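You operate a simulated robot arm through the tools that you are given. There is no shell and no other tool. Be economical: measure what you need, move in short steps, check, and stop when the job is done.

You run a simulated robot arm. Do the job below in one go: nothing can be reset, and whatever is moved stays where it is left.

## Task
Switch the take-up off and wipe both patches of specks off its panel with the pink sponge.
Fine: it is on at the start; off first; the sponge goes back to its spot; leave the other sponge, the reel switch and the speed knob. What is to be rubbed or washed off counts as gone when no trace of it is left.

The check looks at the end state, three seconds after you hand in, the way a careful person would. Anything else that was tipped, shoved, dropped, spilled or broken makes it a failure.

## Robot
A 7-joint arm with a two-finger parallel gripper on a trunk, on a base that drives. Base frame: it is fixed to the floor where the robot stands at the start and does not move with it; the origin is under the middle of the robot, x ahead of it, y to its left, z up. Readings come in m, degrees, newtons and seconds.
With the tool pointing down near the work surface it reaches from about 0.26 to 0.64 m from the robot's upright axis, wherever it stands. Its first joint turns from -166.0 to 166.0 degrees. Places, roughly: green sponge, pink sponge [1.25, -1, 1.25]; left panel specks [0.5, 0.4, 1.2]; power switch [0.8, 0, 1.3]; reel switch [0.8, 0, 1.2]; right panel specks [0.7, 0.2, 1.3]; speed knob [0.9, -0.1, 1.3]. Payload 1.57 kg.
The tool frame sits at the grasp point between the pads (the TCP): z along the fingers, y along the line on which they close. The tips reach 0.03 m beyond it. The gripper opens to 0.08 m. The fingers are 0.017 m wide and 0.012 m thick; the gripper's body (0.04 by 0.082 m) begins 0.08 m behind the TCP.
Orientation is that of the tool frame in the base frame, as a unit quaternion [w, x, y, z]. With the fingers straight down and closing along the base's y, the tool's x points along the base's -x, its y along +y and its z along -z.

## Interface
- The arm moves only by the tool jog_arm. Its argument "targets" is text: rows parted by semicolons, each of 7 numbers parted by spaces: the shift along the tool's x, y, z in cm, then the turn, a rotation vector about the tool's x, y, z in degrees, then the finger opening in cm, from 0 to 8. In form: tx ty tz ax ay az fingers; .... A call has 1 to 8 rows; each row shifts and turns the commanded pose from where the row before left it, along the tool's axes as they then stand. A row lasts 0.2 s, in which the tool goes at most 0.05 m and 8.6 degrees; a call with a longer step from one row to the next is refused whole, and so is a gripper value outside its range. A pose out of reach is approached as far as the arm can. The call stops where the force on the tool passes 40 N (or 10 N more than at its start, if that is more) or the arm is blocked; 0.2 s more then pass. Each finger travels about 0.072 m/s and halts on what it meets, pressing with about 43 N; the grip force reading is that of the motor and also rises with nothing between the fingers. The clock runs only during rows and for 0.2 s after the last one: add rows that do not move to give the fingers time. It gives the time, the measured TCP pose, the force on the tool (base axes), the opening and the grip force at its end, in the units of the frame above (readings bear some noise), with the torque about the TCP (base axes, N m) and any sound that the robot's microphone picked up, and new pictures: "pictures" is both (left out), scene, wrist or none.
- Cameras (640 x 400 px; columns grow to the right, rows downward): "scene" is now at [0.2564, 0.0411, 1.7213]; the picture's right is [0.47, -0.88, 0.00], its down [-0.49, -0.26, -0.83] and it looks along [0.73, 0.39, -0.56] (base axes); focal length 285 px, centre (320, 200). "wrist" rides on the gripper at [0.072, -0.007, -0.122] in the tool frame; the picture's right is [0.09, 1.00, 0.00], its down [-0.84, 0.08, -0.54] and it looks along [-0.54, 0.05, 0.84] (tool axes); focal length 238 px, centre (320, 200). There is no depth. A picture from a camera that has moved, and an enlarged one, comes with that camera's place and axes in the base frame and with its lens. The place of the scene camera against the robot may be out by one fixed shift of up to 0.018 m in any direction.
- lift_body(by): slides the trunk up (or, below 0, down) by that many m; the arm and the scene camera ride with it, the base frame stays. It gives what a move gives, with no picture.
- roll_base(legs): drives the robot by 1 to 6 legs, each [ahead, left, turn to the left] in m, m and degrees, along the robot's own axes; the way and the turn of a leg run together, so that a leg with both is an arc; at most 1.5 m and 180 degrees a leg. The arm and the cameras ride along, it lands a little off, and it stops where it bumps. It gives what a move gives, and a new picture of the scene camera.
- head_to(pan, tilt): turns the head with the scene camera to pan (to the left, within 86 degrees either way) and tilt (down, from -29 to 69), counted from straight ahead of the robot. It gives what a move gives, and a new picture of the scene camera.
- inspect(camera, box): a new picture of the part [left, top, right, bottom] of that camera's present view, enlarged. It takes no simulated time.
- finish_job(): hands the job in; it is judged then, once.

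Work in short steps. Places have to be worked out from the pictures, the camera data and where the tool is seen: move nearer, look again, correct. Check each grasp and each placing, and mend what went wrong. You have 120 turns and 260 pictures in all, those below and enlarged ones among them. Open the gripper and draw the arm clear of the work before you hand the job in, unless the task says otherwise; then end with one line.

The tools are called after ">>>" by a JSON object that holds its "name" and its "arguments". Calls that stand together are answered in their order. jog_arm: Moves the arm, as the interface text tells. Its arguments: {"type":"object","properties":{"targets":{"type":"string"},"pictures":{"type":"string","enum":["both","scene","wrist","none"]}},"required":["targets"]} The other tools are called the same way: lift_body (by) slides the trunk up or down; roll_base (legs) drives the base; head_to (pan, tilt) turns the head that bears the scene camera; inspect (camera, box) takes an enlarged picture of a part of a camera's view; finish_job () hands the job in.

At the start:

```text
clock: 0.0
tcp_pos: [0.4921, 0.0499, 1.4915]
ee_rot: [0.0, 0.0, 1.0, 0.0]
contact_force: [0.2, -0.4, -0.5]
ft_torque: [-0.04, 0.01, 0.01]
width: 0.0798
grip_force: 0.1
trunk travel left (down, up): [-0.925, 0.065]
robot x, y, heading: [-0.0013, -0.003, 0.0]
head pan, tilt: [28.2, 33.9]
```

scene: 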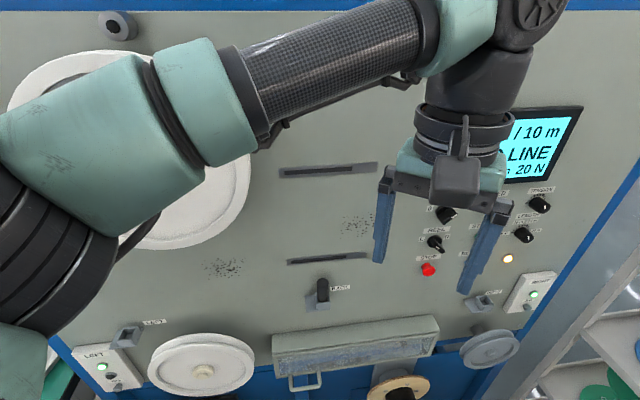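
wrist: 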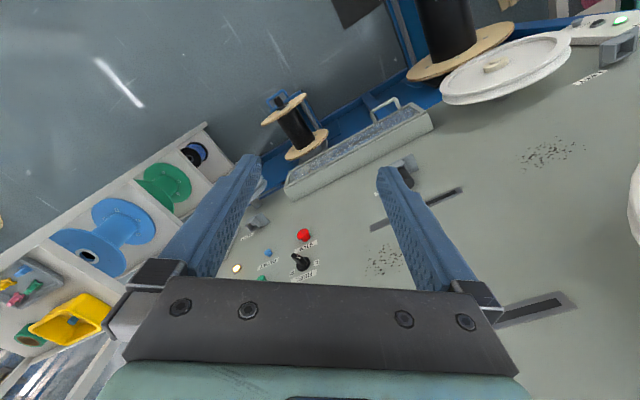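

The panel is a large face ahead-left with controls partly hidden by the gripper. I enlarge the control area and look from the wrist too.

>>> {"name": "inspect", "arguments": {"camera": "scene", "box": [380, 160, 580, 320]}}

>>> {"name": "inspect", "arguments": {"camera": "wrist", "box": [200, 180, 440, 320]}}

>>> {"name": "head_to", "arguments": {"pan": -30, "tilt": 30}}

```text
2.50 times, centred on (480, 240) of scene
camera zoom: at [0.2564, 0.0411, 1.7213], right [0.47, -0.88, 0.0], down [-0.49, -0.26, -0.83], along [0.73, 0.39, -0.56], focal length 712 px, centre (-80, 100)
```

zoom: 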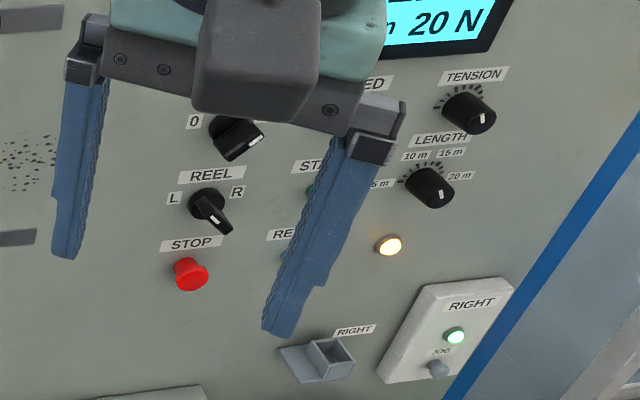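

```text
2.67 times, centred on (320, 250) of wrist
camera zoom: at [0.4215, 0.0424, 1.613], right [-0.09, 1.0, 0.0], down [0.84, 0.08, 0.54], along [0.54, 0.05, -0.84], focal length 636 px, centre (320, 67)
```

zoom: 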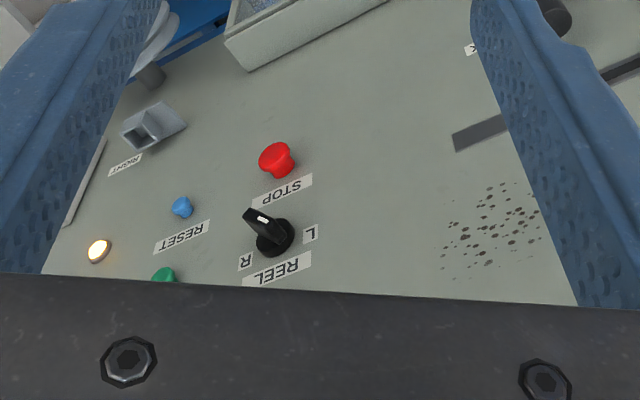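

```text
clock: 1.3
tcp_pos: [0.4933, 0.0476, 1.4918]
ee_rot: [-0.001, 0.0, 1.0, -0.001]
contact_force: [-0.1, -0.1, 0.6]
ft_torque: [0.02, 0.0, 0.02]
width: 0.0798
grip_force: 0.0
trunk travel left (down, up): [-0.925, 0.065]
robot x, y, heading: [0.0016, -0.0001, 0.2]
head pan, tilt: [-30.0, 30.0]
camera scene: at [0.2567, -0.0459, 1.7273], right [-0.5, -0.87, 0.0], down [-0.43, 0.25, -0.87], along [0.75, -0.43, -0.5], focal length 285 px, centre (320, 200)
```

scene: 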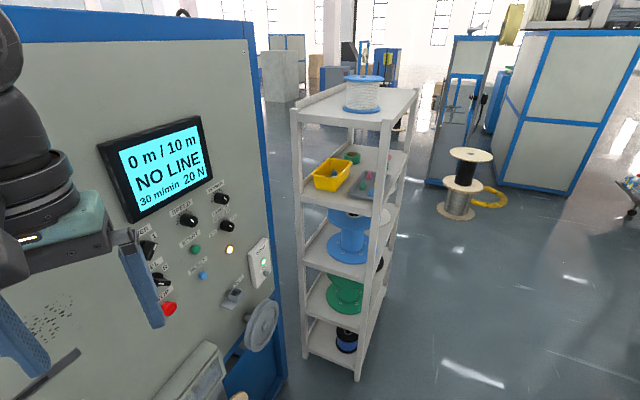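

I see a shelf with a tray holding coloured pieces at the right; I enlarge that and the panel controls.

>>> {"name": "inspect", "arguments": {"camera": "scene", "box": [290, 130, 430, 220]}}

>>> {"name": "inspect", "arguments": {"camera": "scene", "box": [90, 170, 290, 330]}}

```text
4.44 times, centred on (360, 175) of scene
camera zoom: at [0.2567, -0.0459, 1.7273], right [-0.5, -0.87, 0.0], down [-0.43, 0.25, -0.87], along [0.75, -0.43, -0.5], focal length 1267 px, centre (142, 311)
```

zoom: 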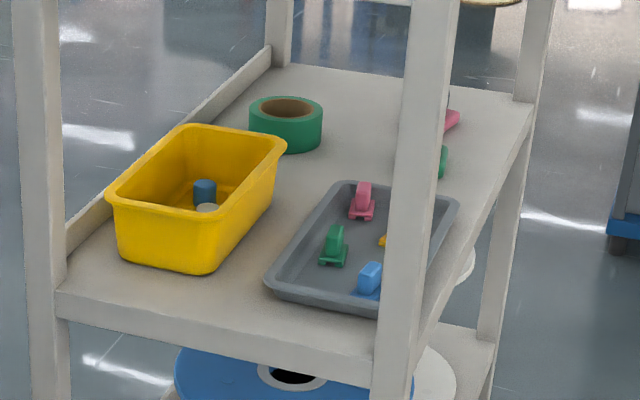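

```text
2.50 times, centred on (190, 250) of scene
camera zoom: at [0.2567, -0.0459, 1.7273], right [-0.5, -0.87, 0.0], down [-0.43, 0.25, -0.87], along [0.75, -0.43, -0.5], focal length 712 px, centre (645, 75)
```

zoom: 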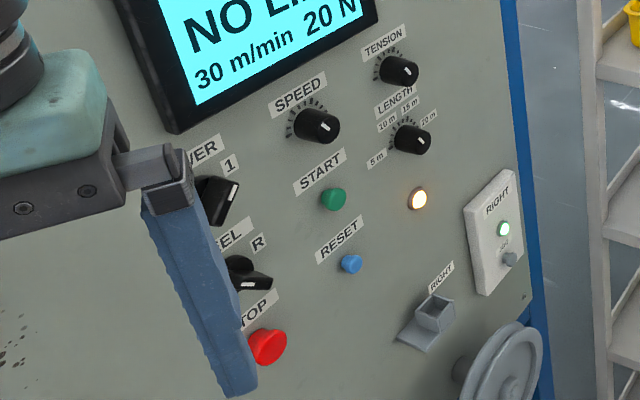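

The power selector (0/1) points at "1"; it sits left of the SPEED knob. I turn the tool to face the panel in stages: first yaw, then part of the pitch, staying off the panel.

>>> {"name": "jog_arm", "arguments": {"targets": "0 0 0 0 0 -8.5 8; 0 0 0 0 0 -8.5 8; 0 0 0 0 0 -8.5 8; 0 0 0 0 0 -8.5 8; 0 0 0 0 -8.5 0 8; 0 0 0 0 -8.5 0 8; 0 0 0 0 -8.5 0 8; 0 0 0 0 -8.5 0 8", "pictures": "both"}}

>>> {"name": "head_to", "arguments": {"pan": 20, "tilt": 30}}

```text
clock: 3.1
tcp_pos: [0.493, 0.049, 1.4924]
ee_rot: [0.281, -0.28, 0.914, 0.086]
contact_force: [-0.9, 0.2, 0.0]
ft_torque: [0.01, 0.02, 0.01]
width: 0.0799
grip_force: 0.0
trunk travel left (down, up): [-0.925, 0.065]
robot x, y, heading: [-0.0014, 0.0, -0.1]
head pan, tilt: [-30.0, 30.0]
camera scene: at [0.2559, -0.0465, 1.7275], right [-0.5, -0.87, 0.0], down [-0.43, 0.25, -0.87], along [0.75, -0.43, -0.5], focal length 285 px, centre (320, 200)
camera wrist: at [0.3908, -0.0277, 1.5521], right [-0.62, 0.78, -0.05], down [0.28, 0.28, 0.92], along [0.73, 0.55, -0.39], focal length 238 px, centre (320, 200)
```

scene: 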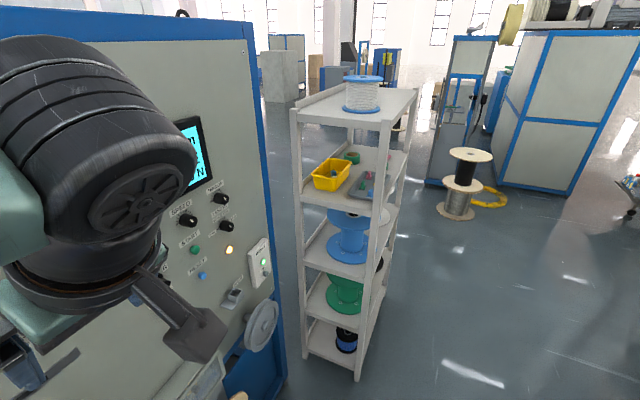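
wrist: 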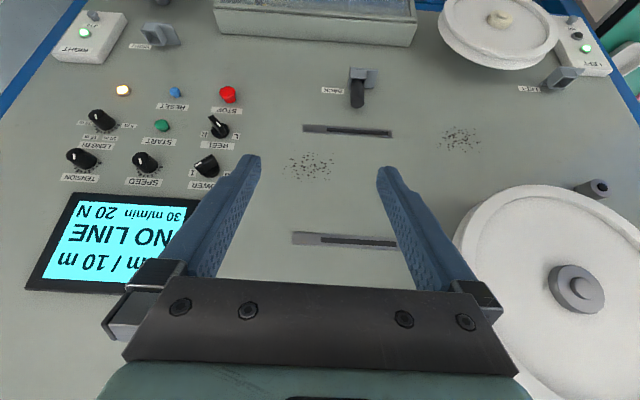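

```text
clock: 4.3
tcp_pos: [0.4928, 0.0495, 1.4924]
ee_rot: [0.279, -0.28, 0.915, 0.085]
contact_force: [-0.2, -0.2, 0.0]
ft_torque: [0.01, 0.06, 0.03]
width: 0.0801
grip_force: 0.1
trunk travel left (down, up): [-0.925, 0.065]
robot x, y, heading: [0.0027, 0.0017, 0.1]
head pan, tilt: [20.0, 30.0]
camera scene: at [0.2633, 0.03, 1.7274], right [0.34, -0.94, 0.0], down [-0.47, -0.17, -0.87], along [0.81, 0.3, -0.5], focal length 285 px, centre (320, 200)
```

scene: 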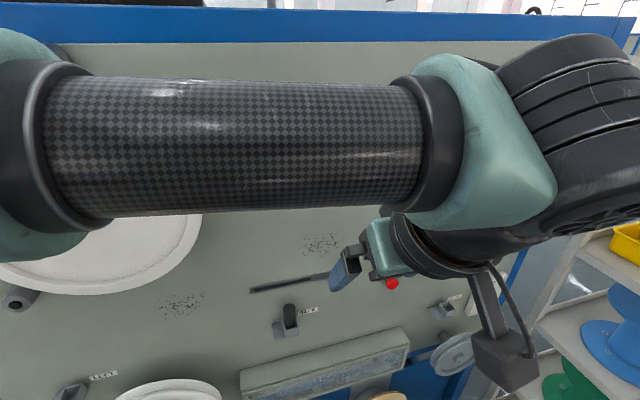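

The wrist camera now sees the panel almost squarely. I enlarge the slots and the switch area for measuring the panel's yaw and the power selector.

>>> {"name": "inspect", "arguments": {"camera": "wrist", "box": [280, 100, 480, 260]}}

>>> {"name": "inspect", "arguments": {"camera": "wrist", "box": [20, 70, 260, 300]}}

```text
2.50 times, centred on (380, 180) of wrist
camera zoom: at [0.3916, -0.0274, 1.5523], right [-0.62, 0.78, -0.05], down [0.28, 0.28, 0.92], along [0.73, 0.55, -0.4], focal length 596 px, centre (170, 250)
```

zoom: 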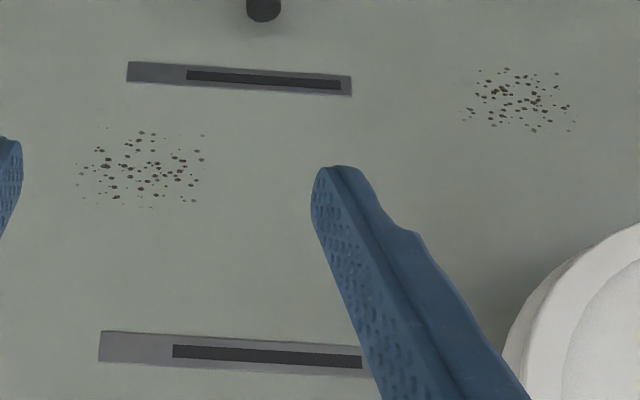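

```text
1.74 times, centred on (140, 185) of wrist
camera zoom: at [0.3916, -0.0274, 1.5523], right [-0.62, 0.78, -0.05], down [0.28, 0.28, 0.92], along [0.73, 0.55, -0.4], focal length 414 px, centre (633, 226)
```

zoom: 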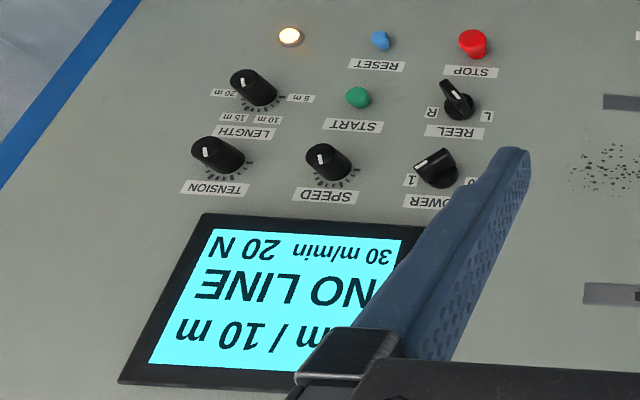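

Slot and screen edges give the panel as vertical, facing with inward normal about 36.4° yaw, plane roughly 0.655 m out; power knob near (0.77, 0.03, 1.36). I finish the pitch to horizontal and correct the yaw.

>>> {"name": "jog_arm", "arguments": {"targets": "0 0 0 0 -8 0 8; 0 0 0 0 -8 0 8; 0 0 0 0 -8 0 8; 0 0 0 0 -8 0 8; 0 0 0 0 -8 0 8; 0 0 0 0 -8 0 8; 0 0 0 0 -8 0 8; 0 0 0 -2.4 0 0 8", "pictures": "both"}}

```text
clock: 5.3
tcp_pos: [0.4815, 0.0793, 1.4567]
ee_rot: [0.46, -0.31, 0.821, 0.137]
contact_force: [0.5, 0.7, 0.5]
ft_torque: [0.0, -0.01, -0.01]
width: 0.0803
grip_force: 0.1
trunk travel left (down, up): [-0.925, 0.065]
robot x, y, heading: [0.0001, 0.0009, 0.0]
head pan, tilt: [20.0, 30.0]
stopped in row 5: the arm was blocked; the commanded pose is now the measured one
camera scene: at [0.2632, 0.0302, 1.7274], right [0.34, -0.94, 0.0], down [-0.47, -0.17, -0.87], along [0.81, 0.3, -0.5], focal length 285 px, centre (320, 200)
camera wrist: at [0.3778, -0.0154, 1.461], right [-0.67, 0.73, -0.14], down [-0.09, 0.1, 0.99], along [0.74, 0.67, 0.0], focal length 238 px, centre (320, 200)
```

scene: 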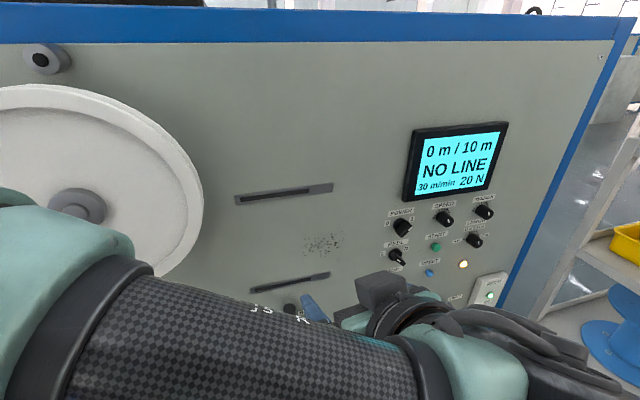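
wrist: 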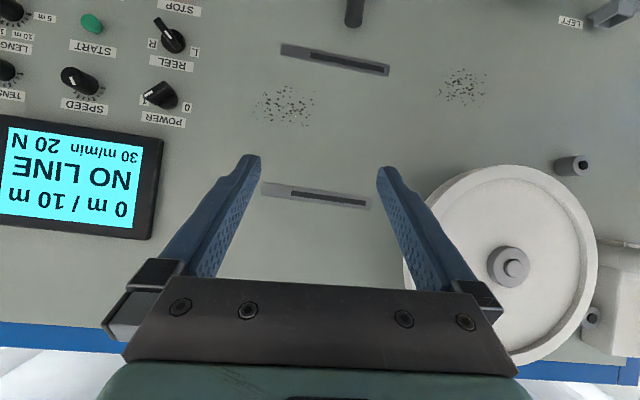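

The arm locked up because the tool was too close to the body. I move the tool forward, right and down to a stand-off before the power knob (about 12 cm from the panel) and then resume rotation.

>>> {"name": "jog_arm", "arguments": {"targets": "0.88 -3.46 2 0 0 0 8; 0.88 -3.46 2 0 0 0 8; 0.88 -3.46 2 0 0 0 8; 0.88 -3.46 2 0 0 0 8; 0.88 -3.46 2 0 0 0 8; 0.88 -3.46 2 0 0 0 8", "pictures": "both"}}

```text
clock: 6.7
tcp_pos: [0.6764, -0.039, 1.3591]
ee_rot: [0.462, -0.308, 0.82, 0.138]
contact_force: [0.0, 0.1, 1.3]
ft_torque: [0.02, 0.0, -0.06]
width: 0.08
grip_force: 0.1
trunk travel left (down, up): [-0.925, 0.065]
robot x, y, heading: [-0.0006, -0.0015, 0.3]
head pan, tilt: [20.0, 30.0]
camera scene: at [0.2644, 0.0293, 1.7272], right [0.34, -0.94, 0.0], down [-0.47, -0.17, -0.87], along [0.81, 0.3, -0.5], focal length 285 px, centre (320, 200)
camera wrist: at [0.5714, -0.1352, 1.3636], right [-0.67, 0.73, -0.13], down [-0.09, 0.1, 0.99], along [0.74, 0.67, 0.0], focal length 238 px, centre (320, 200)
```

scene: 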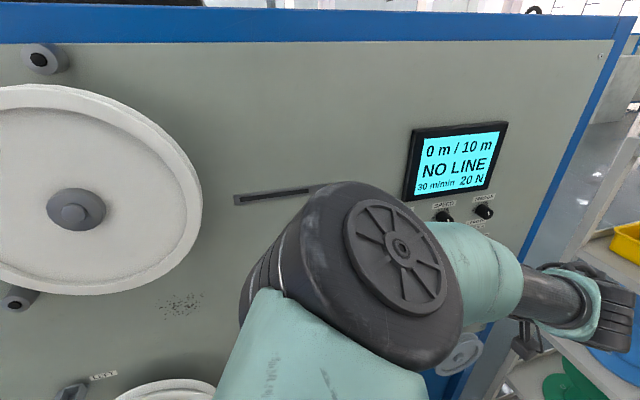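
wrist: 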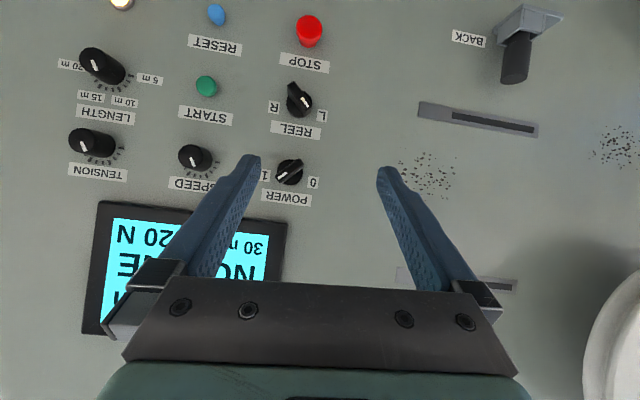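

The knob triangulates to about (0.82, 0.03, 1.335). Now finish rotating the tool square to the panel.

>>> {"name": "jog_arm", "arguments": {"targets": "0 0 0 0.51 -8.15 1.05 8; 0 0 0 0.51 -8.15 1.05 8; 0 0 0 0.51 -8.15 1.05 8; 0 0 0 0.51 -8.15 1.05 8", "pictures": "wrist"}}

```text
clock: 7.7
tcp_pos: [0.6752, -0.0391, 1.3604]
ee_rot: [0.674, -0.219, 0.67, 0.221]
contact_force: [0.1, -0.7, 0.7]
ft_torque: [-0.01, -0.01, 0.01]
width: 0.0801
grip_force: 0.0
trunk travel left (down, up): [-0.925, 0.065]
robot x, y, heading: [-0.0029, -0.0037, -0.2]
head pan, tilt: [20.0, 30.0]
camera wrist: at [0.5818, -0.1167, 1.2867], right [-0.59, 0.8, -0.09], down [-0.49, -0.26, 0.83], along [0.65, 0.54, 0.55], focal length 238 px, centre (320, 200)
```

wrist: 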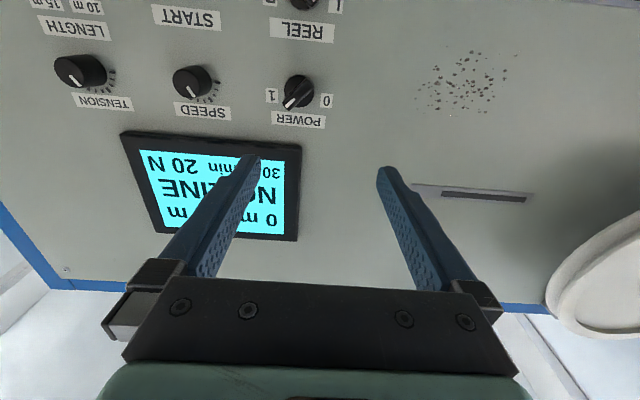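

The tool is square to the panel now; triangulated knob ≈ (0.821, 0.035, 1.335). I enlarge it to read the lug's angle.

>>> {"name": "inspect", "arguments": {"camera": "wrist", "box": [250, 60, 350, 130]}}

```text
5.71 times, centred on (300, 95) of wrist
camera zoom: at [0.5818, -0.1167, 1.2867], right [-0.59, 0.8, -0.09], down [-0.49, -0.26, 0.83], along [0.65, 0.54, 0.55], focal length 1362 px, centre (434, 800)
```

zoom: 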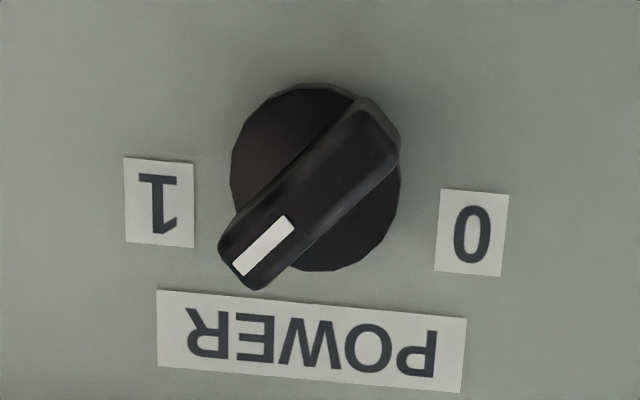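

Lug is ~1 cm thick, pointer about 40° right of vertical. I align the tool with the knob, roll +42° so the pads straddle the lug, and narrow the fingers.

>>> {"name": "jog_arm", "arguments": {"targets": "2.5 -2.7 0 0 0 0 5; 0 0 0 0 0 8.4 4; 0 0 0 0 0 8.4 4; 0 0 0 0 0 8.4 4; 0 0 0 0 0 8.4 4; 0 0 0 0 0 8.4 4; 0 0 4 0 0 0 4", "pictures": "wrist"}}

```text
clock: 9.3
tcp_pos: [0.7212, -0.0361, 1.3364]
ee_rot: [0.548, 0.036, 0.705, 0.448]
contact_force: [0.5, -0.2, -0.4]
ft_torque: [-0.02, 0.0, -0.02]
width: 0.0398
grip_force: 0.0
trunk travel left (down, up): [-0.925, 0.065]
robot x, y, heading: [-0.0045, -0.0022, 0.1]
head pan, tilt: [20.0, 30.0]
camera wrist: at [0.5985, -0.0741, 1.2769], right [-0.48, 0.64, 0.6], down [-0.14, -0.73, 0.67], along [0.87, 0.24, 0.44], focal length 238 px, centre (320, 200)
```

wrist: 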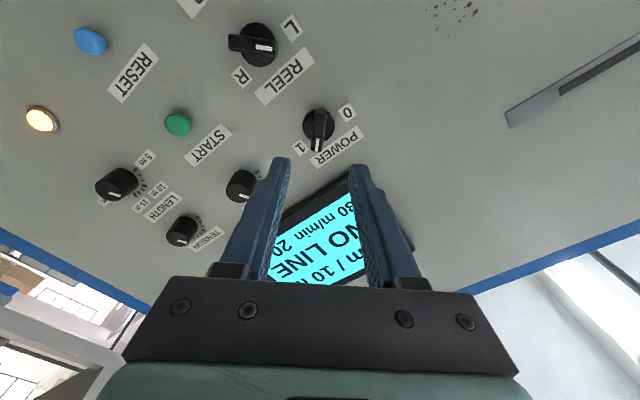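

Lug appears aligned with the finger gap (residual ~3 mm low). I advance 6 cm and look again.

>>> {"name": "jog_arm", "arguments": {"targets": "0.15 -0.13 3 0 0 0 4; 0 0 3 0 0 0 4", "pictures": "wrist"}}

```text
clock: 9.9
tcp_pos: [0.7717, -0.002, 1.3343]
ee_rot: [0.549, 0.036, 0.705, 0.448]
contact_force: [-0.6, -0.1, 0.1]
ft_torque: [-0.02, 0.01, -0.01]
width: 0.04
grip_force: 0.0
trunk travel left (down, up): [-0.925, 0.065]
robot x, y, heading: [-0.0025, -0.001, 0.2]
head pan, tilt: [20.0, 30.0]
camera wrist: at [0.6484, -0.0375, 1.2754], right [-0.48, 0.64, 0.6], down [-0.14, -0.73, 0.67], along [0.87, 0.24, 0.44], focal length 238 px, centre (320, 200)
```

wrist: 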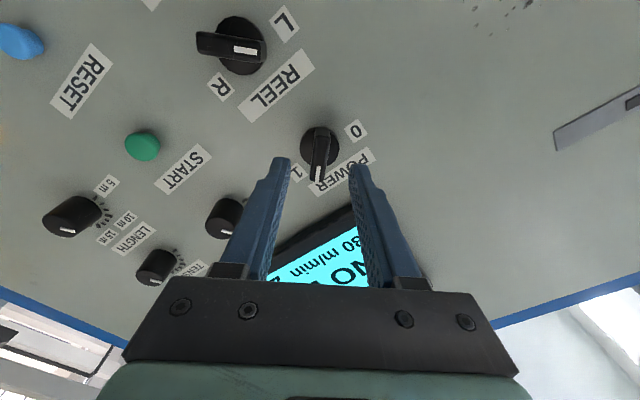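

Disc base triangulates to ~0.70 along the normal; tips are at 0.65. I advance another 3 cm.

>>> {"name": "jog_arm", "arguments": {"targets": "0 0 1.5 0 0 0 4; 0 0 1.5 0 0 0 4", "pictures": "wrist"}}

>>> {"name": "inspect", "arguments": {"camera": "wrist", "box": [260, 110, 400, 210]}}

```text
clock: 10.5
tcp_pos: [0.7925, 0.0192, 1.3379]
ee_rot: [0.549, 0.036, 0.705, 0.447]
contact_force: [-0.2, 0.2, 0.7]
ft_torque: [0.0, 0.0, -0.05]
width: 0.04
grip_force: 0.1
out of reach, approached as far as the arm can: row 2
trunk travel left (down, up): [-0.925, 0.065]
robot x, y, heading: [-0.0001, -0.0017, 0.1]
head pan, tilt: [20.0, 30.0]
camera wrist: at [0.6682, -0.0176, 1.2771], right [-0.48, 0.64, 0.6], down [-0.14, -0.73, 0.67], along [0.87, 0.24, 0.44], focal length 238 px, centre (320, 200)
```

wrist: 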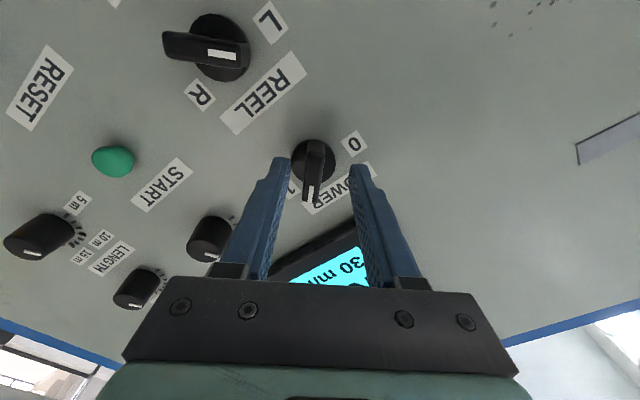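

```text
4.00 times, centred on (330, 160) of wrist
camera zoom: at [0.6682, -0.0176, 1.2771], right [-0.48, 0.64, 0.6], down [-0.14, -0.73, 0.67], along [0.87, 0.24, 0.44], focal length 953 px, centre (280, 360)
```

zoom: 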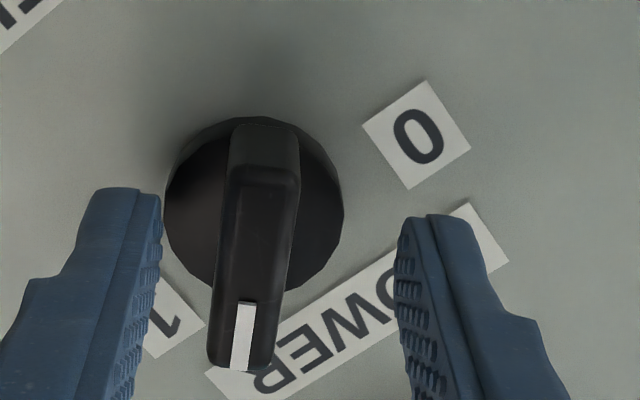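

The arm is at the end of its reach. I back off 8 cm and shift the base 0.2 m right parallel to the panel.

>>> {"name": "jog_arm", "arguments": {"targets": "0 0 -4 0 0 0 4; 0 0 -4 0 0 0 4", "pictures": "none"}}

>>> {"name": "roll_base", "arguments": {"legs": [[0.12, -0.162, 0]]}}

>>> {"name": "inspect", "arguments": {"camera": "wrist", "box": [0, 0, 640, 400]}}

```text
clock: 11.1
tcp_pos: [0.7266, -0.0288, 1.3353]
ee_rot: [0.549, 0.034, 0.704, 0.449]
contact_force: [0.0, 0.3, -0.1]
ft_torque: [0.0, 0.0, 0.03]
width: 0.0402
grip_force: 0.0
trunk travel left (down, up): [-0.925, 0.065]
robot x, y, heading: [0.0025, -0.002, -0.2]
head pan, tilt: [20.0, 30.0]
```

```text
clock: 12.7
tcp_pos: [0.8475, -0.1868, 1.3356]
ee_rot: [0.548, 0.035, 0.705, 0.448]
contact_force: [1.1, -0.4, 0.5]
ft_torque: [-0.02, 0.01, 0.01]
width: 0.0401
grip_force: 0.0
trunk travel left (down, up): [-0.925, 0.065]
robot x, y, heading: [0.1206, -0.1606, -0.0]
head pan, tilt: [20.0, 30.0]
camera scene: at [0.3831, -0.1294, 1.7274], right [0.34, -0.94, 0.0], down [-0.47, -0.17, -0.87], along [0.81, 0.3, -0.5], focal length 285 px, centre (320, 200)
```

scene: 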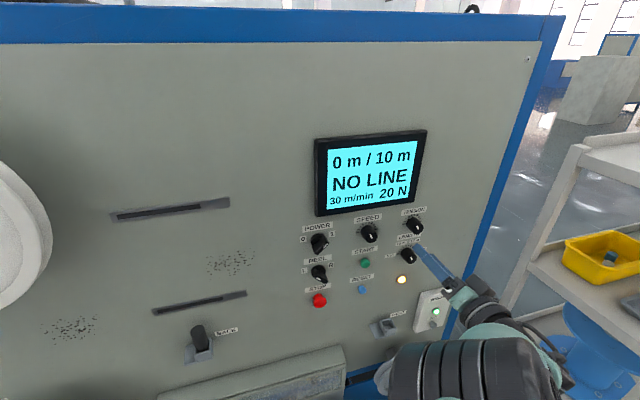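

```text
1.00 times, centred on (320, 200) of wrist (not enlarged: the box is as wide or as high as the picture)
camera zoom: at [0.7248, -0.2247, 1.2759], right [-0.48, 0.64, 0.6], down [-0.14, -0.73, 0.67], along [0.87, 0.24, 0.44], focal length 238 px, centre (320, 200)
```

zoom: 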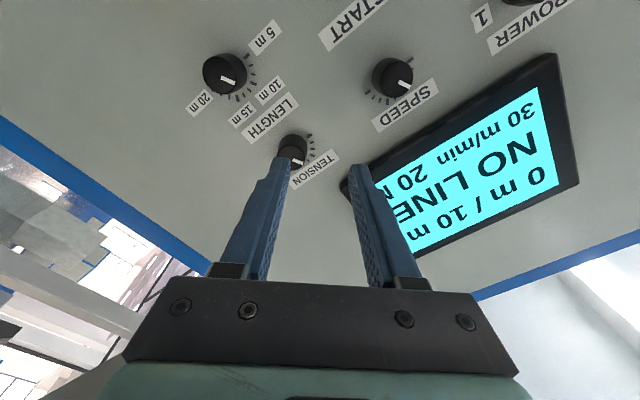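

Base shifted; knob estimate (0.824, 0.037, 1.336). I slide the tool 19.4 cm left along the panel back in front of the knob.

>>> {"name": "jog_arm", "arguments": {"targets": "2.6 2.88 0 0 0 0 4; 2.6 2.88 0 0 0 0 4; 2.6 2.88 0 0 0 0 4; 2.6 2.88 0 0 0 0 4; 2.6 2.88 0 0 0 0 4; 0 0 3 0 0 0 4; 0 0 3 0 0 0 4", "pictures": "wrist"}}

>>> {"name": "inspect", "arguments": {"camera": "wrist", "box": [250, 110, 390, 210]}}

```text
clock: 14.3
tcp_pos: [0.7868, -0.0176, 1.3548]
ee_rot: [0.546, 0.031, 0.706, 0.45]
contact_force: [-0.6, -0.3, 0.9]
ft_torque: [0.01, 0.03, -0.01]
width: 0.0398
grip_force: 0.0
out of reach, approached as far as the arm can: row 5, 6, 7
trunk travel left (down, up): [-0.925, 0.065]
robot x, y, heading: [0.1205, -0.1612, 0.2]
head pan, tilt: [20.0, 30.0]
camera wrist: at [0.6634, -0.0555, 1.2968], right [-0.48, 0.64, 0.6], down [-0.13, -0.73, 0.67], along [0.87, 0.24, 0.43], focal length 238 px, centre (320, 200)
```

wrist: 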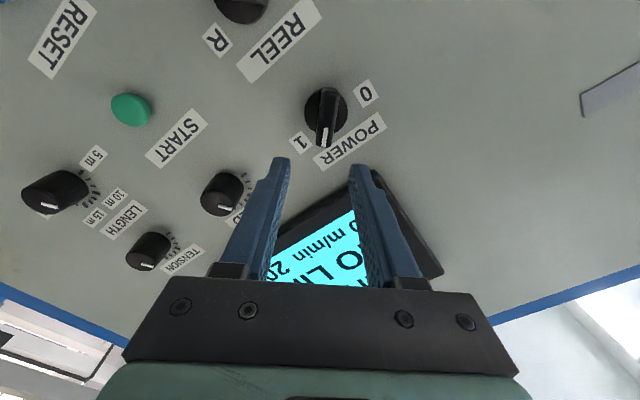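

```text
4.00 times, centred on (320, 160) of wrist
camera zoom: at [0.6634, -0.0555, 1.2968], right [-0.48, 0.64, 0.6], down [-0.13, -0.73, 0.67], along [0.87, 0.24, 0.43], focal length 953 px, centre (320, 360)
```

zoom: 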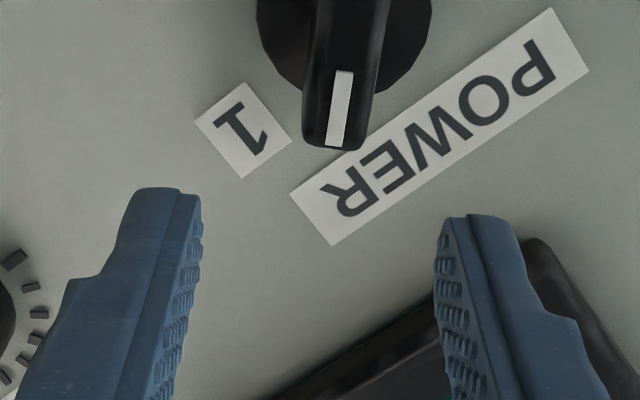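

The tool pose here is too close to the body rather than too far, so I back the base 7 cm straight away from the panel and re-aim.

>>> {"name": "roll_base", "arguments": {"legs": [[-0.056, -0.0415, 0]]}}

>>> {"name": "jog_arm", "arguments": {"targets": "0 0 0 0 0 0 4", "pictures": "wrist"}}

```text
clock: 15.3
tcp_pos: [0.7328, -0.0584, 1.3557]
ee_rot: [0.545, 0.033, 0.707, 0.449]
contact_force: [-0.6, -0.7, 0.2]
ft_torque: [0.0, -0.05, -0.01]
width: 0.0401
grip_force: 0.0
trunk travel left (down, up): [-0.925, 0.065]
robot x, y, heading: [0.0644, -0.1979, 0.0]
head pan, tilt: [20.0, 30.0]
camera scene: at [0.3302, -0.1705, 1.7271], right [0.34, -0.94, 0.0], down [-0.47, -0.17, -0.87], along [0.81, 0.3, -0.5], focal length 285 px, centre (320, 200)
```

scene: 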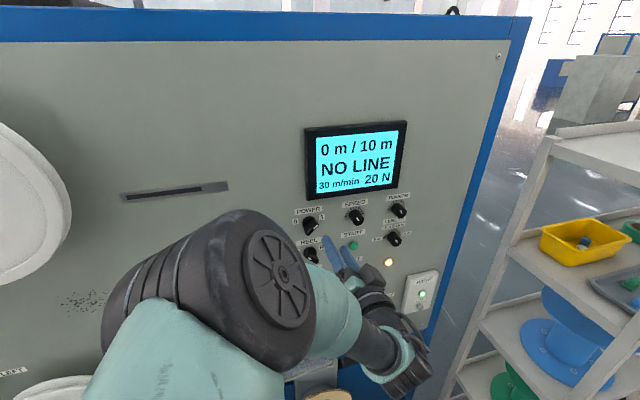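

```text
clock: 15.7
tcp_pos: [0.7328, -0.0584, 1.3546]
ee_rot: [0.545, 0.033, 0.708, 0.448]
contact_force: [0.7, -0.5, 0.2]
ft_torque: [0.01, -0.01, -0.02]
width: 0.0401
grip_force: 0.1
trunk travel left (down, up): [-0.925, 0.065]
robot x, y, heading: [0.0681, -0.2028, -0.1]
head pan, tilt: [20.0, 30.0]
camera wrist: at [0.6102, -0.0966, 1.2958], right [-0.48, 0.64, 0.6], down [-0.13, -0.73, 0.67], along [0.87, 0.24, 0.43], focal length 238 px, centre (320, 200)
```

wrist: 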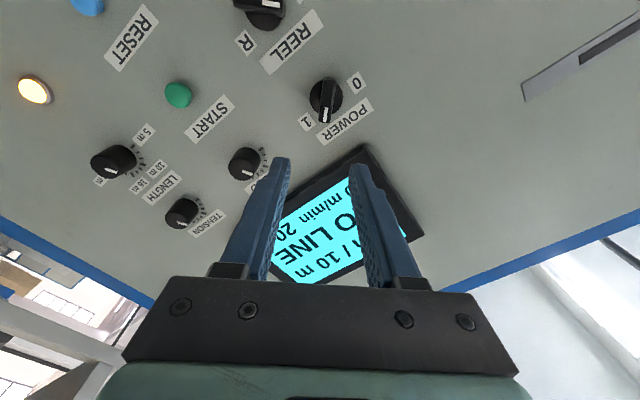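

I correct 2.3 cm left and 1.9 cm down, then advance 6 cm.

>>> {"name": "jog_arm", "arguments": {"targets": "2.89 0.44 0 0 0 0 4; 0 0 3 0 0 0 4; 0 0 3 0 0 0 4", "pictures": "wrist"}}

>>> {"name": "inspect", "arguments": {"camera": "wrist", "box": [250, 110, 390, 210]}}

```text
clock: 16.5
tcp_pos: [0.7754, -0.0322, 1.3586]
ee_rot: [0.542, 0.03, 0.709, 0.45]
contact_force: [-0.4, 0.3, 0.1]
ft_torque: [0.02, -0.04, -0.01]
width: 0.0399
grip_force: 0.1
out of reach, approached as far as the arm can: row 1, 2, 3
trunk travel left (down, up): [-0.925, 0.065]
robot x, y, heading: [0.0655, -0.2009, -0.2]
head pan, tilt: [20.0, 30.0]
camera wrist: at [0.6514, -0.0719, 1.3011], right [-0.48, 0.64, 0.6], down [-0.12, -0.73, 0.68], along [0.87, 0.25, 0.43], focal length 238 px, centre (320, 200)
```

wrist: 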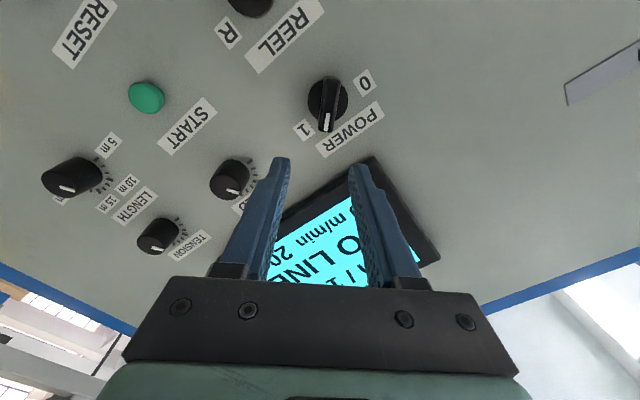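

```text
4.00 times, centred on (320, 160) of wrist
camera zoom: at [0.6514, -0.0719, 1.3011], right [-0.48, 0.64, 0.6], down [-0.12, -0.73, 0.68], along [0.87, 0.25, 0.43], focal length 953 px, centre (320, 360)
```

zoom: 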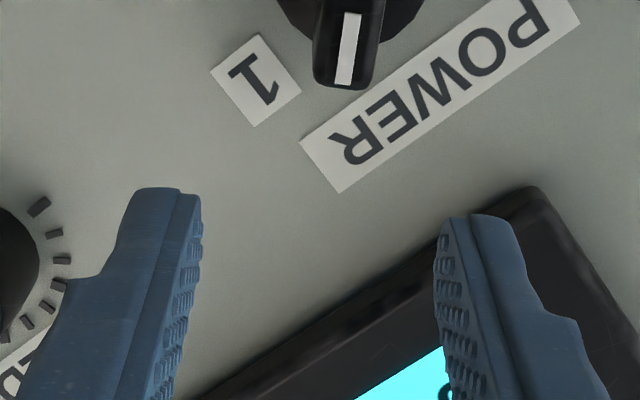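

The arm drifts upward instead of going down, so the shoulder seems too high for this pose. I retreat 6 cm, lower the trunk 15 cm and look.

>>> {"name": "jog_arm", "arguments": {"targets": "0 0 -3 0 0 0 4; 0 0 -3 0 0 0 4", "pictures": "none"}}

>>> {"name": "lift_body", "arguments": {"by": -0.15}}

```text
clock: 17.1
tcp_pos: [0.7251, -0.0687, 1.3575]
ee_rot: [0.546, 0.032, 0.706, 0.45]
contact_force: [-0.4, -0.1, 0.5]
ft_torque: [0.0, 0.02, 0.02]
width: 0.0396
grip_force: 0.0
trunk travel left (down, up): [-0.925, 0.065]
robot x, y, heading: [0.0643, -0.1984, -0.2]
head pan, tilt: [20.0, 30.0]
```

```text
clock: 18.8
tcp_pos: [0.7274, -0.0672, 1.2075]
ee_rot: [0.545, 0.034, 0.707, 0.449]
contact_force: [-1.1, 0.2, -0.6]
ft_torque: [0.04, 0.03, 0.0]
width: 0.04
grip_force: 0.0
trunk travel left (down, up): [-0.775, 0.215]
robot x, y, heading: [0.0647, -0.204, 0.1]
head pan, tilt: [20.0, 30.0]
```

Now raise the tool 12.9 cm and 2.7 cm left to the knob axis.

>>> {"name": "jog_arm", "arguments": {"targets": "-2.6 3.52 0 0 0 0 4; -2.6 3.52 0 0 0 0 4; -2.6 3.52 0 0 0 0 4; 0 0 3 0 0 0 4; 0 0 3 0 0 0 4", "pictures": "wrist"}}

>>> {"name": "inspect", "arguments": {"camera": "wrist", "box": [250, 110, 390, 210]}}

```text
clock: 20.0
tcp_pos: [0.7601, -0.0123, 1.3332]
ee_rot: [0.545, 0.035, 0.708, 0.447]
contact_force: [-0.3, -0.2, 0.0]
ft_torque: [-0.03, 0.01, 0.02]
width: 0.04
grip_force: 0.0
trunk travel left (down, up): [-0.775, 0.215]
robot x, y, heading: [0.0631, -0.1998, -0.0]
head pan, tilt: [20.0, 30.0]
camera wrist: at [0.6366, -0.0507, 1.2753], right [-0.47, 0.65, 0.6], down [-0.13, -0.72, 0.68], along [0.87, 0.24, 0.43], focal length 238 px, centre (320, 200)
```

wrist: 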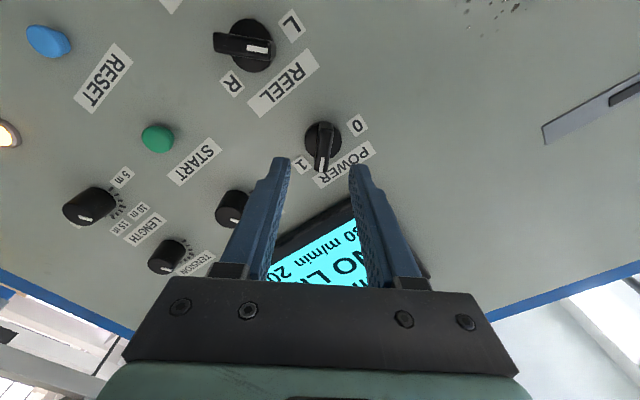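

```text
4.00 times, centred on (320, 160) of wrist
camera zoom: at [0.6366, -0.0507, 1.2753], right [-0.47, 0.65, 0.6], down [-0.13, -0.72, 0.68], along [0.87, 0.24, 0.43], focal length 953 px, centre (320, 360)
```

zoom: 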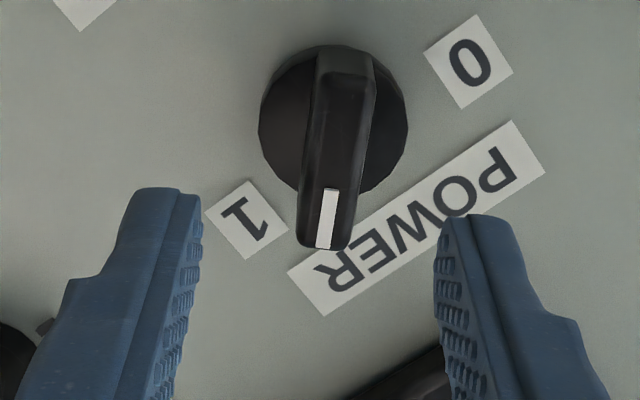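

Lowering the trunk fixed reach; the tool is on the knob axis. Advance 3.5 cm with a 2 mm upward trim.

>>> {"name": "jog_arm", "arguments": {"targets": "-0.2 0.15 2 0 0 0 4; 0 0 1.7 0 0 0 4", "pictures": "wrist"}}

>>> {"name": "inspect", "arguments": {"camera": "wrist", "box": [250, 110, 390, 210]}}

```text
clock: 20.6
tcp_pos: [0.79, 0.0124, 1.3383]
ee_rot: [0.546, 0.033, 0.707, 0.449]
contact_force: [0.2, -0.4, -0.4]
ft_torque: [0.0, 0.01, 0.0]
width: 0.0399
grip_force: 0.0
trunk travel left (down, up): [-0.775, 0.215]
robot x, y, heading: [0.0689, -0.1998, -0.0]
head pan, tilt: [20.0, 30.0]
camera wrist: at [0.6672, -0.0259, 1.2806], right [-0.48, 0.64, 0.6], down [-0.13, -0.73, 0.67], along [0.87, 0.24, 0.43], focal length 238 px, centre (320, 200)
```

wrist: 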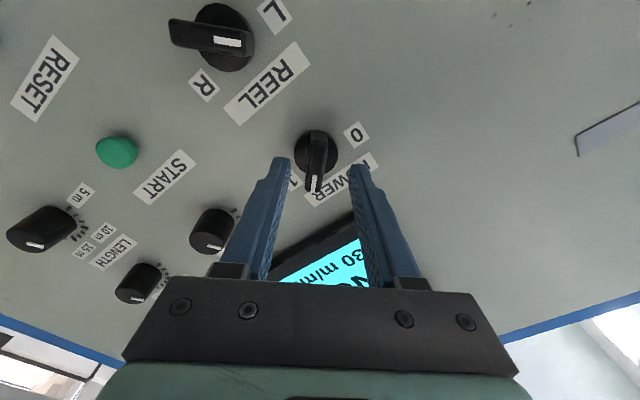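

```text
4.00 times, centred on (320, 160) of wrist
camera zoom: at [0.6672, -0.0259, 1.2806], right [-0.48, 0.64, 0.6], down [-0.13, -0.73, 0.67], along [0.87, 0.24, 0.43], focal length 953 px, centre (320, 360)
```

zoom: 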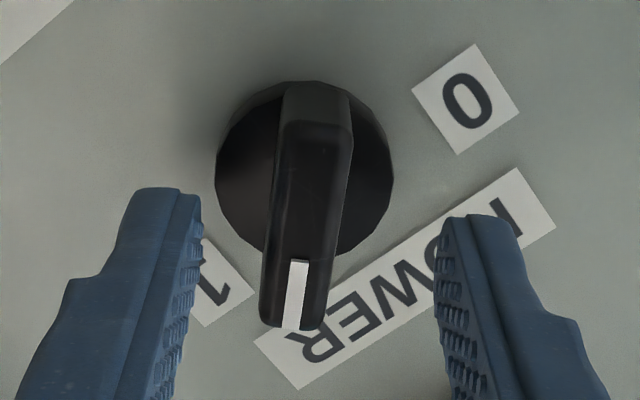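

Nearly centred; trim 2 mm and advance 1.4 cm so the tips straddle the lug, then close.

>>> {"name": "jog_arm", "arguments": {"targets": "0 -0.2 0.7 0 0 0 4; 0 0 0.7 0 0 0 4", "pictures": "wrist"}}

>>> {"name": "inspect", "arguments": {"camera": "wrist", "box": [250, 110, 390, 210]}}

```text
clock: 21.2
tcp_pos: [0.8007, 0.0205, 1.3377]
ee_rot: [0.546, 0.032, 0.707, 0.449]
contact_force: [0.3, 0.5, -0.5]
ft_torque: [0.0, 0.0, -0.02]
width: 0.04
grip_force: 0.1
trunk travel left (down, up): [-0.775, 0.215]
robot x, y, heading: [0.0628, -0.1972, 0.1]
head pan, tilt: [20.0, 30.0]
camera wrist: at [0.678, -0.0185, 1.2789], right [-0.48, 0.64, 0.6], down [-0.13, -0.73, 0.67], along [0.87, 0.24, 0.43], focal length 238 px, centre (320, 200)
```

wrist: 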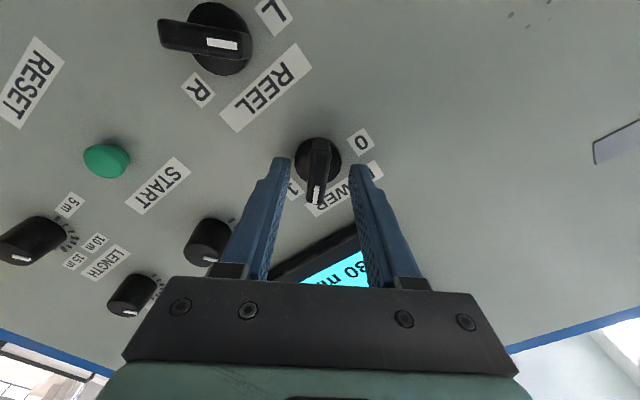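

```text
4.00 times, centred on (320, 160) of wrist
camera zoom: at [0.678, -0.0185, 1.2789], right [-0.48, 0.64, 0.6], down [-0.13, -0.73, 0.67], along [0.87, 0.24, 0.43], focal length 953 px, centre (320, 360)
```

zoom: 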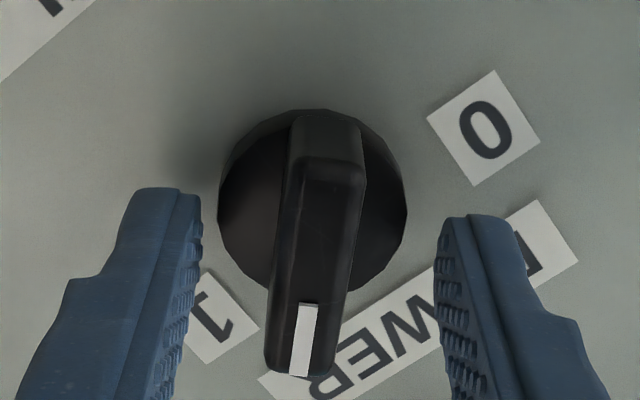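

Centred. Advance 0.5 cm more and close on the lug.

>>> {"name": "jog_arm", "arguments": {"targets": "0 0 0.5 0 0 0 4; 0 0 0 0 0 0 1.5; 0 0 0 0 0 0 0.5; 0 0 0 0 0 0 0.5", "pictures": "wrist"}}

>>> {"name": "inspect", "arguments": {"camera": "wrist", "box": [250, 110, 390, 210]}}

```text
clock: 22.2
tcp_pos: [0.8064, 0.0212, 1.3369]
ee_rot: [0.545, 0.033, 0.707, 0.449]
contact_force: [-0.4, -2.3, -4.1]
ft_torque: [-0.1, 0.06, -0.27]
width: 0.0336
grip_force: 41.4
trunk travel left (down, up): [-0.775, 0.215]
robot x, y, heading: [0.0649, -0.1986, 0.3]
head pan, tilt: [20.0, 30.0]
camera wrist: at [0.6825, -0.0164, 1.2784], right [-0.48, 0.64, 0.6], down [-0.13, -0.73, 0.67], along [0.87, 0.24, 0.43], focal length 238 px, centre (320, 200)
```

wrist: 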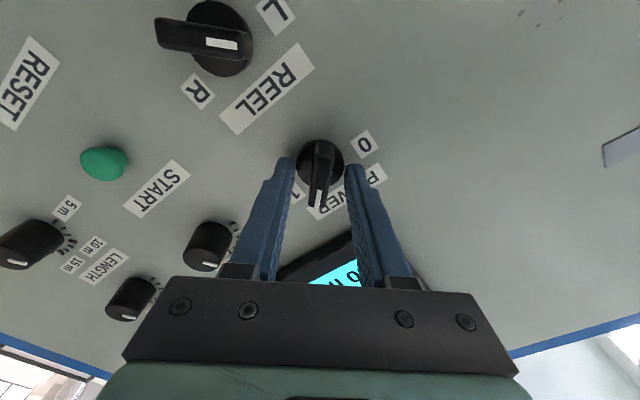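

```text
4.00 times, centred on (320, 160) of wrist
camera zoom: at [0.6825, -0.0164, 1.2784], right [-0.48, 0.64, 0.6], down [-0.13, -0.73, 0.67], along [0.87, 0.24, 0.43], focal length 953 px, centre (320, 360)
```

zoom: 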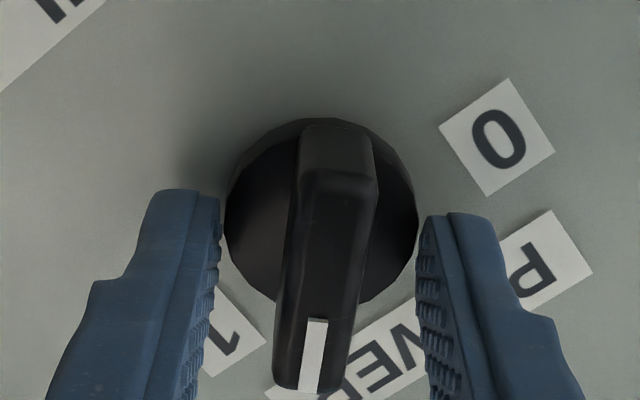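

The fingers closed on the round base disc (3.4 cm), too deep. Open, back 1.2 cm and close on the lug.

>>> {"name": "jog_arm", "arguments": {"targets": "0 0 0 0 0 0 4; 0 0 -1.2 0 0 0 4; 0 0 0 0 0 0 4; 0 0 0 0 0 0 2; 0 0 0 0 0 0 0.5; 0 0 0 0 0 0 0.5", "pictures": "wrist"}}

>>> {"name": "inspect", "arguments": {"camera": "wrist", "box": [250, 110, 390, 210]}}

```text
clock: 23.6
tcp_pos: [0.796, 0.0136, 1.3373]
ee_rot: [0.546, 0.034, 0.707, 0.448]
contact_force: [0.7, -0.9, -0.9]
ft_torque: [-0.09, 0.21, -0.36]
width: 0.012
grip_force: 29.5
trunk travel left (down, up): [-0.775, 0.215]
robot x, y, heading: [0.0623, -0.2049, 0.0]
head pan, tilt: [20.0, 30.0]
camera wrist: at [0.6726, -0.0233, 1.2779], right [-0.48, 0.64, 0.6], down [-0.13, -0.73, 0.67], along [0.87, 0.24, 0.43], focal length 238 px, centre (320, 200)
```

wrist: 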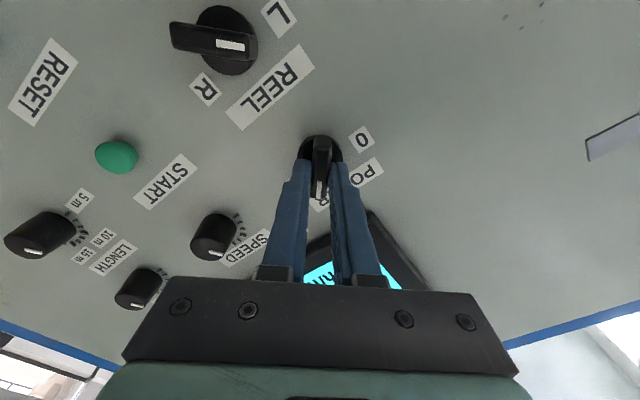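

```text
4.00 times, centred on (320, 160) of wrist
camera zoom: at [0.6726, -0.0233, 1.2779], right [-0.48, 0.64, 0.6], down [-0.13, -0.73, 0.67], along [0.87, 0.24, 0.43], focal length 953 px, centre (320, 360)
```

zoom: 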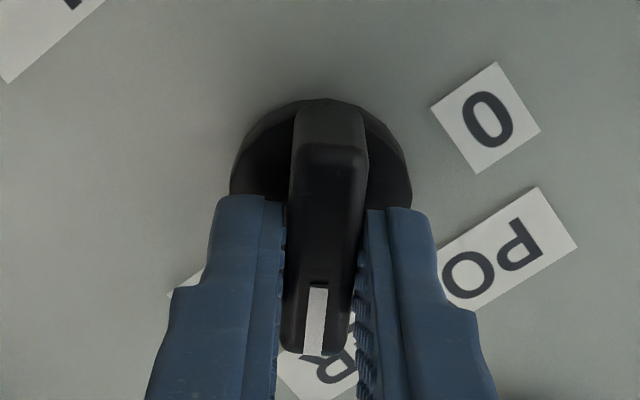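

The lug is gripped (1.2 cm). Turn it counter-clockwise (tool z negative), first 68°.

>>> {"name": "jog_arm", "arguments": {"targets": "0 0 0 0 0 -8.5 0.5; 0 0 0 0 0 -8.5 0.5; 0 0 0 0 0 -8.5 0.5; 0 0 0 0 0 -8.5 0.5; 0 0 0 0 0 -8.5 0.5; 0 0 0 0 0 -8.5 0.5; 0 0 0 0 0 -8.5 0.5; 0 0 0 0 0 -8.5 0.5", "pictures": "both"}}

>>> {"name": "inspect", "arguments": {"camera": "wrist", "box": [250, 110, 390, 210]}}

```text
clock: 25.4
tcp_pos: [0.7939, 0.0164, 1.3369]
ee_rot: [0.703, -0.371, 0.603, 0.066]
contact_force: [-3.8, 2.7, -2.8]
ft_torque: [-0.37, 0.41, -0.62]
width: 0.012
grip_force: 29.3
trunk travel left (down, up): [-0.775, 0.215]
robot x, y, heading: [0.0652, -0.2, 0.2]
head pan, tilt: [20.0, 30.0]
camera scene: at [0.3287, -0.1706, 1.5774], right [0.34, -0.94, 0.0], down [-0.47, -0.17, -0.87], along [0.81, 0.3, -0.5], focal length 285 px, centre (320, 200)
camera wrist: at [0.72, -0.0866, 1.2744], right [-0.51, 0.68, -0.52], down [-0.7, 0.03, 0.72], along [0.5, 0.73, 0.46], focal length 238 px, centre (320, 200)
```

scene: 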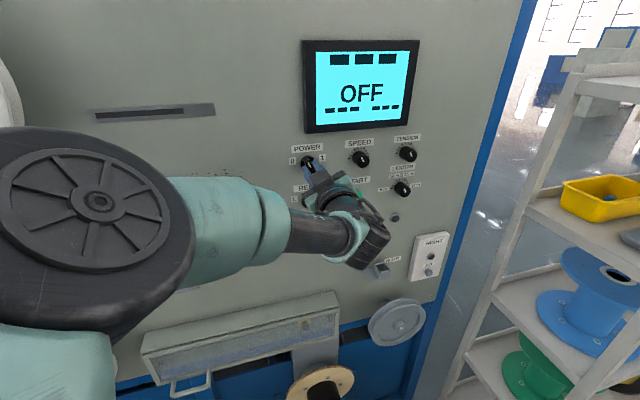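
wrist: 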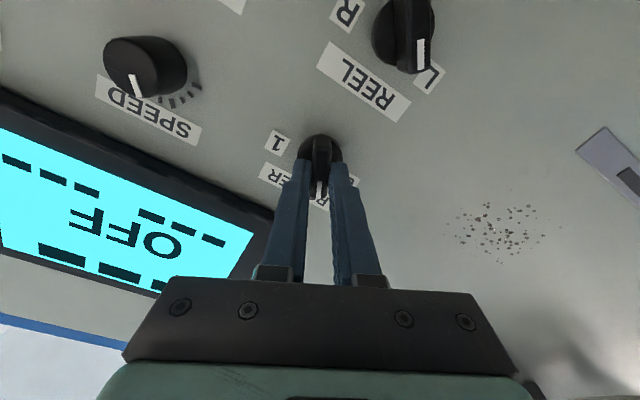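

```text
4.00 times, centred on (320, 160) of wrist
camera zoom: at [0.72, -0.0866, 1.2744], right [-0.51, 0.68, -0.52], down [-0.7, 0.03, 0.72], along [0.5, 0.73, 0.46], focal length 953 px, centre (320, 360)
```

zoom: 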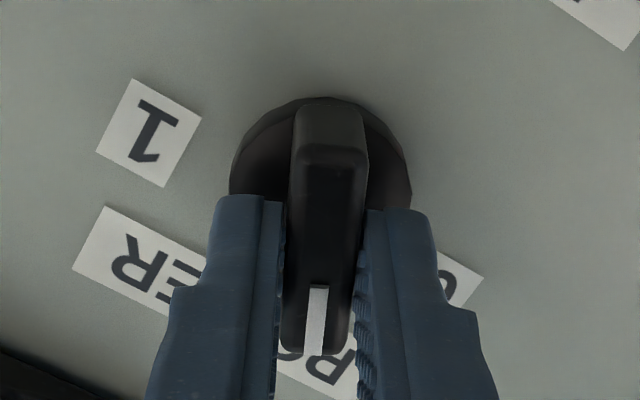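

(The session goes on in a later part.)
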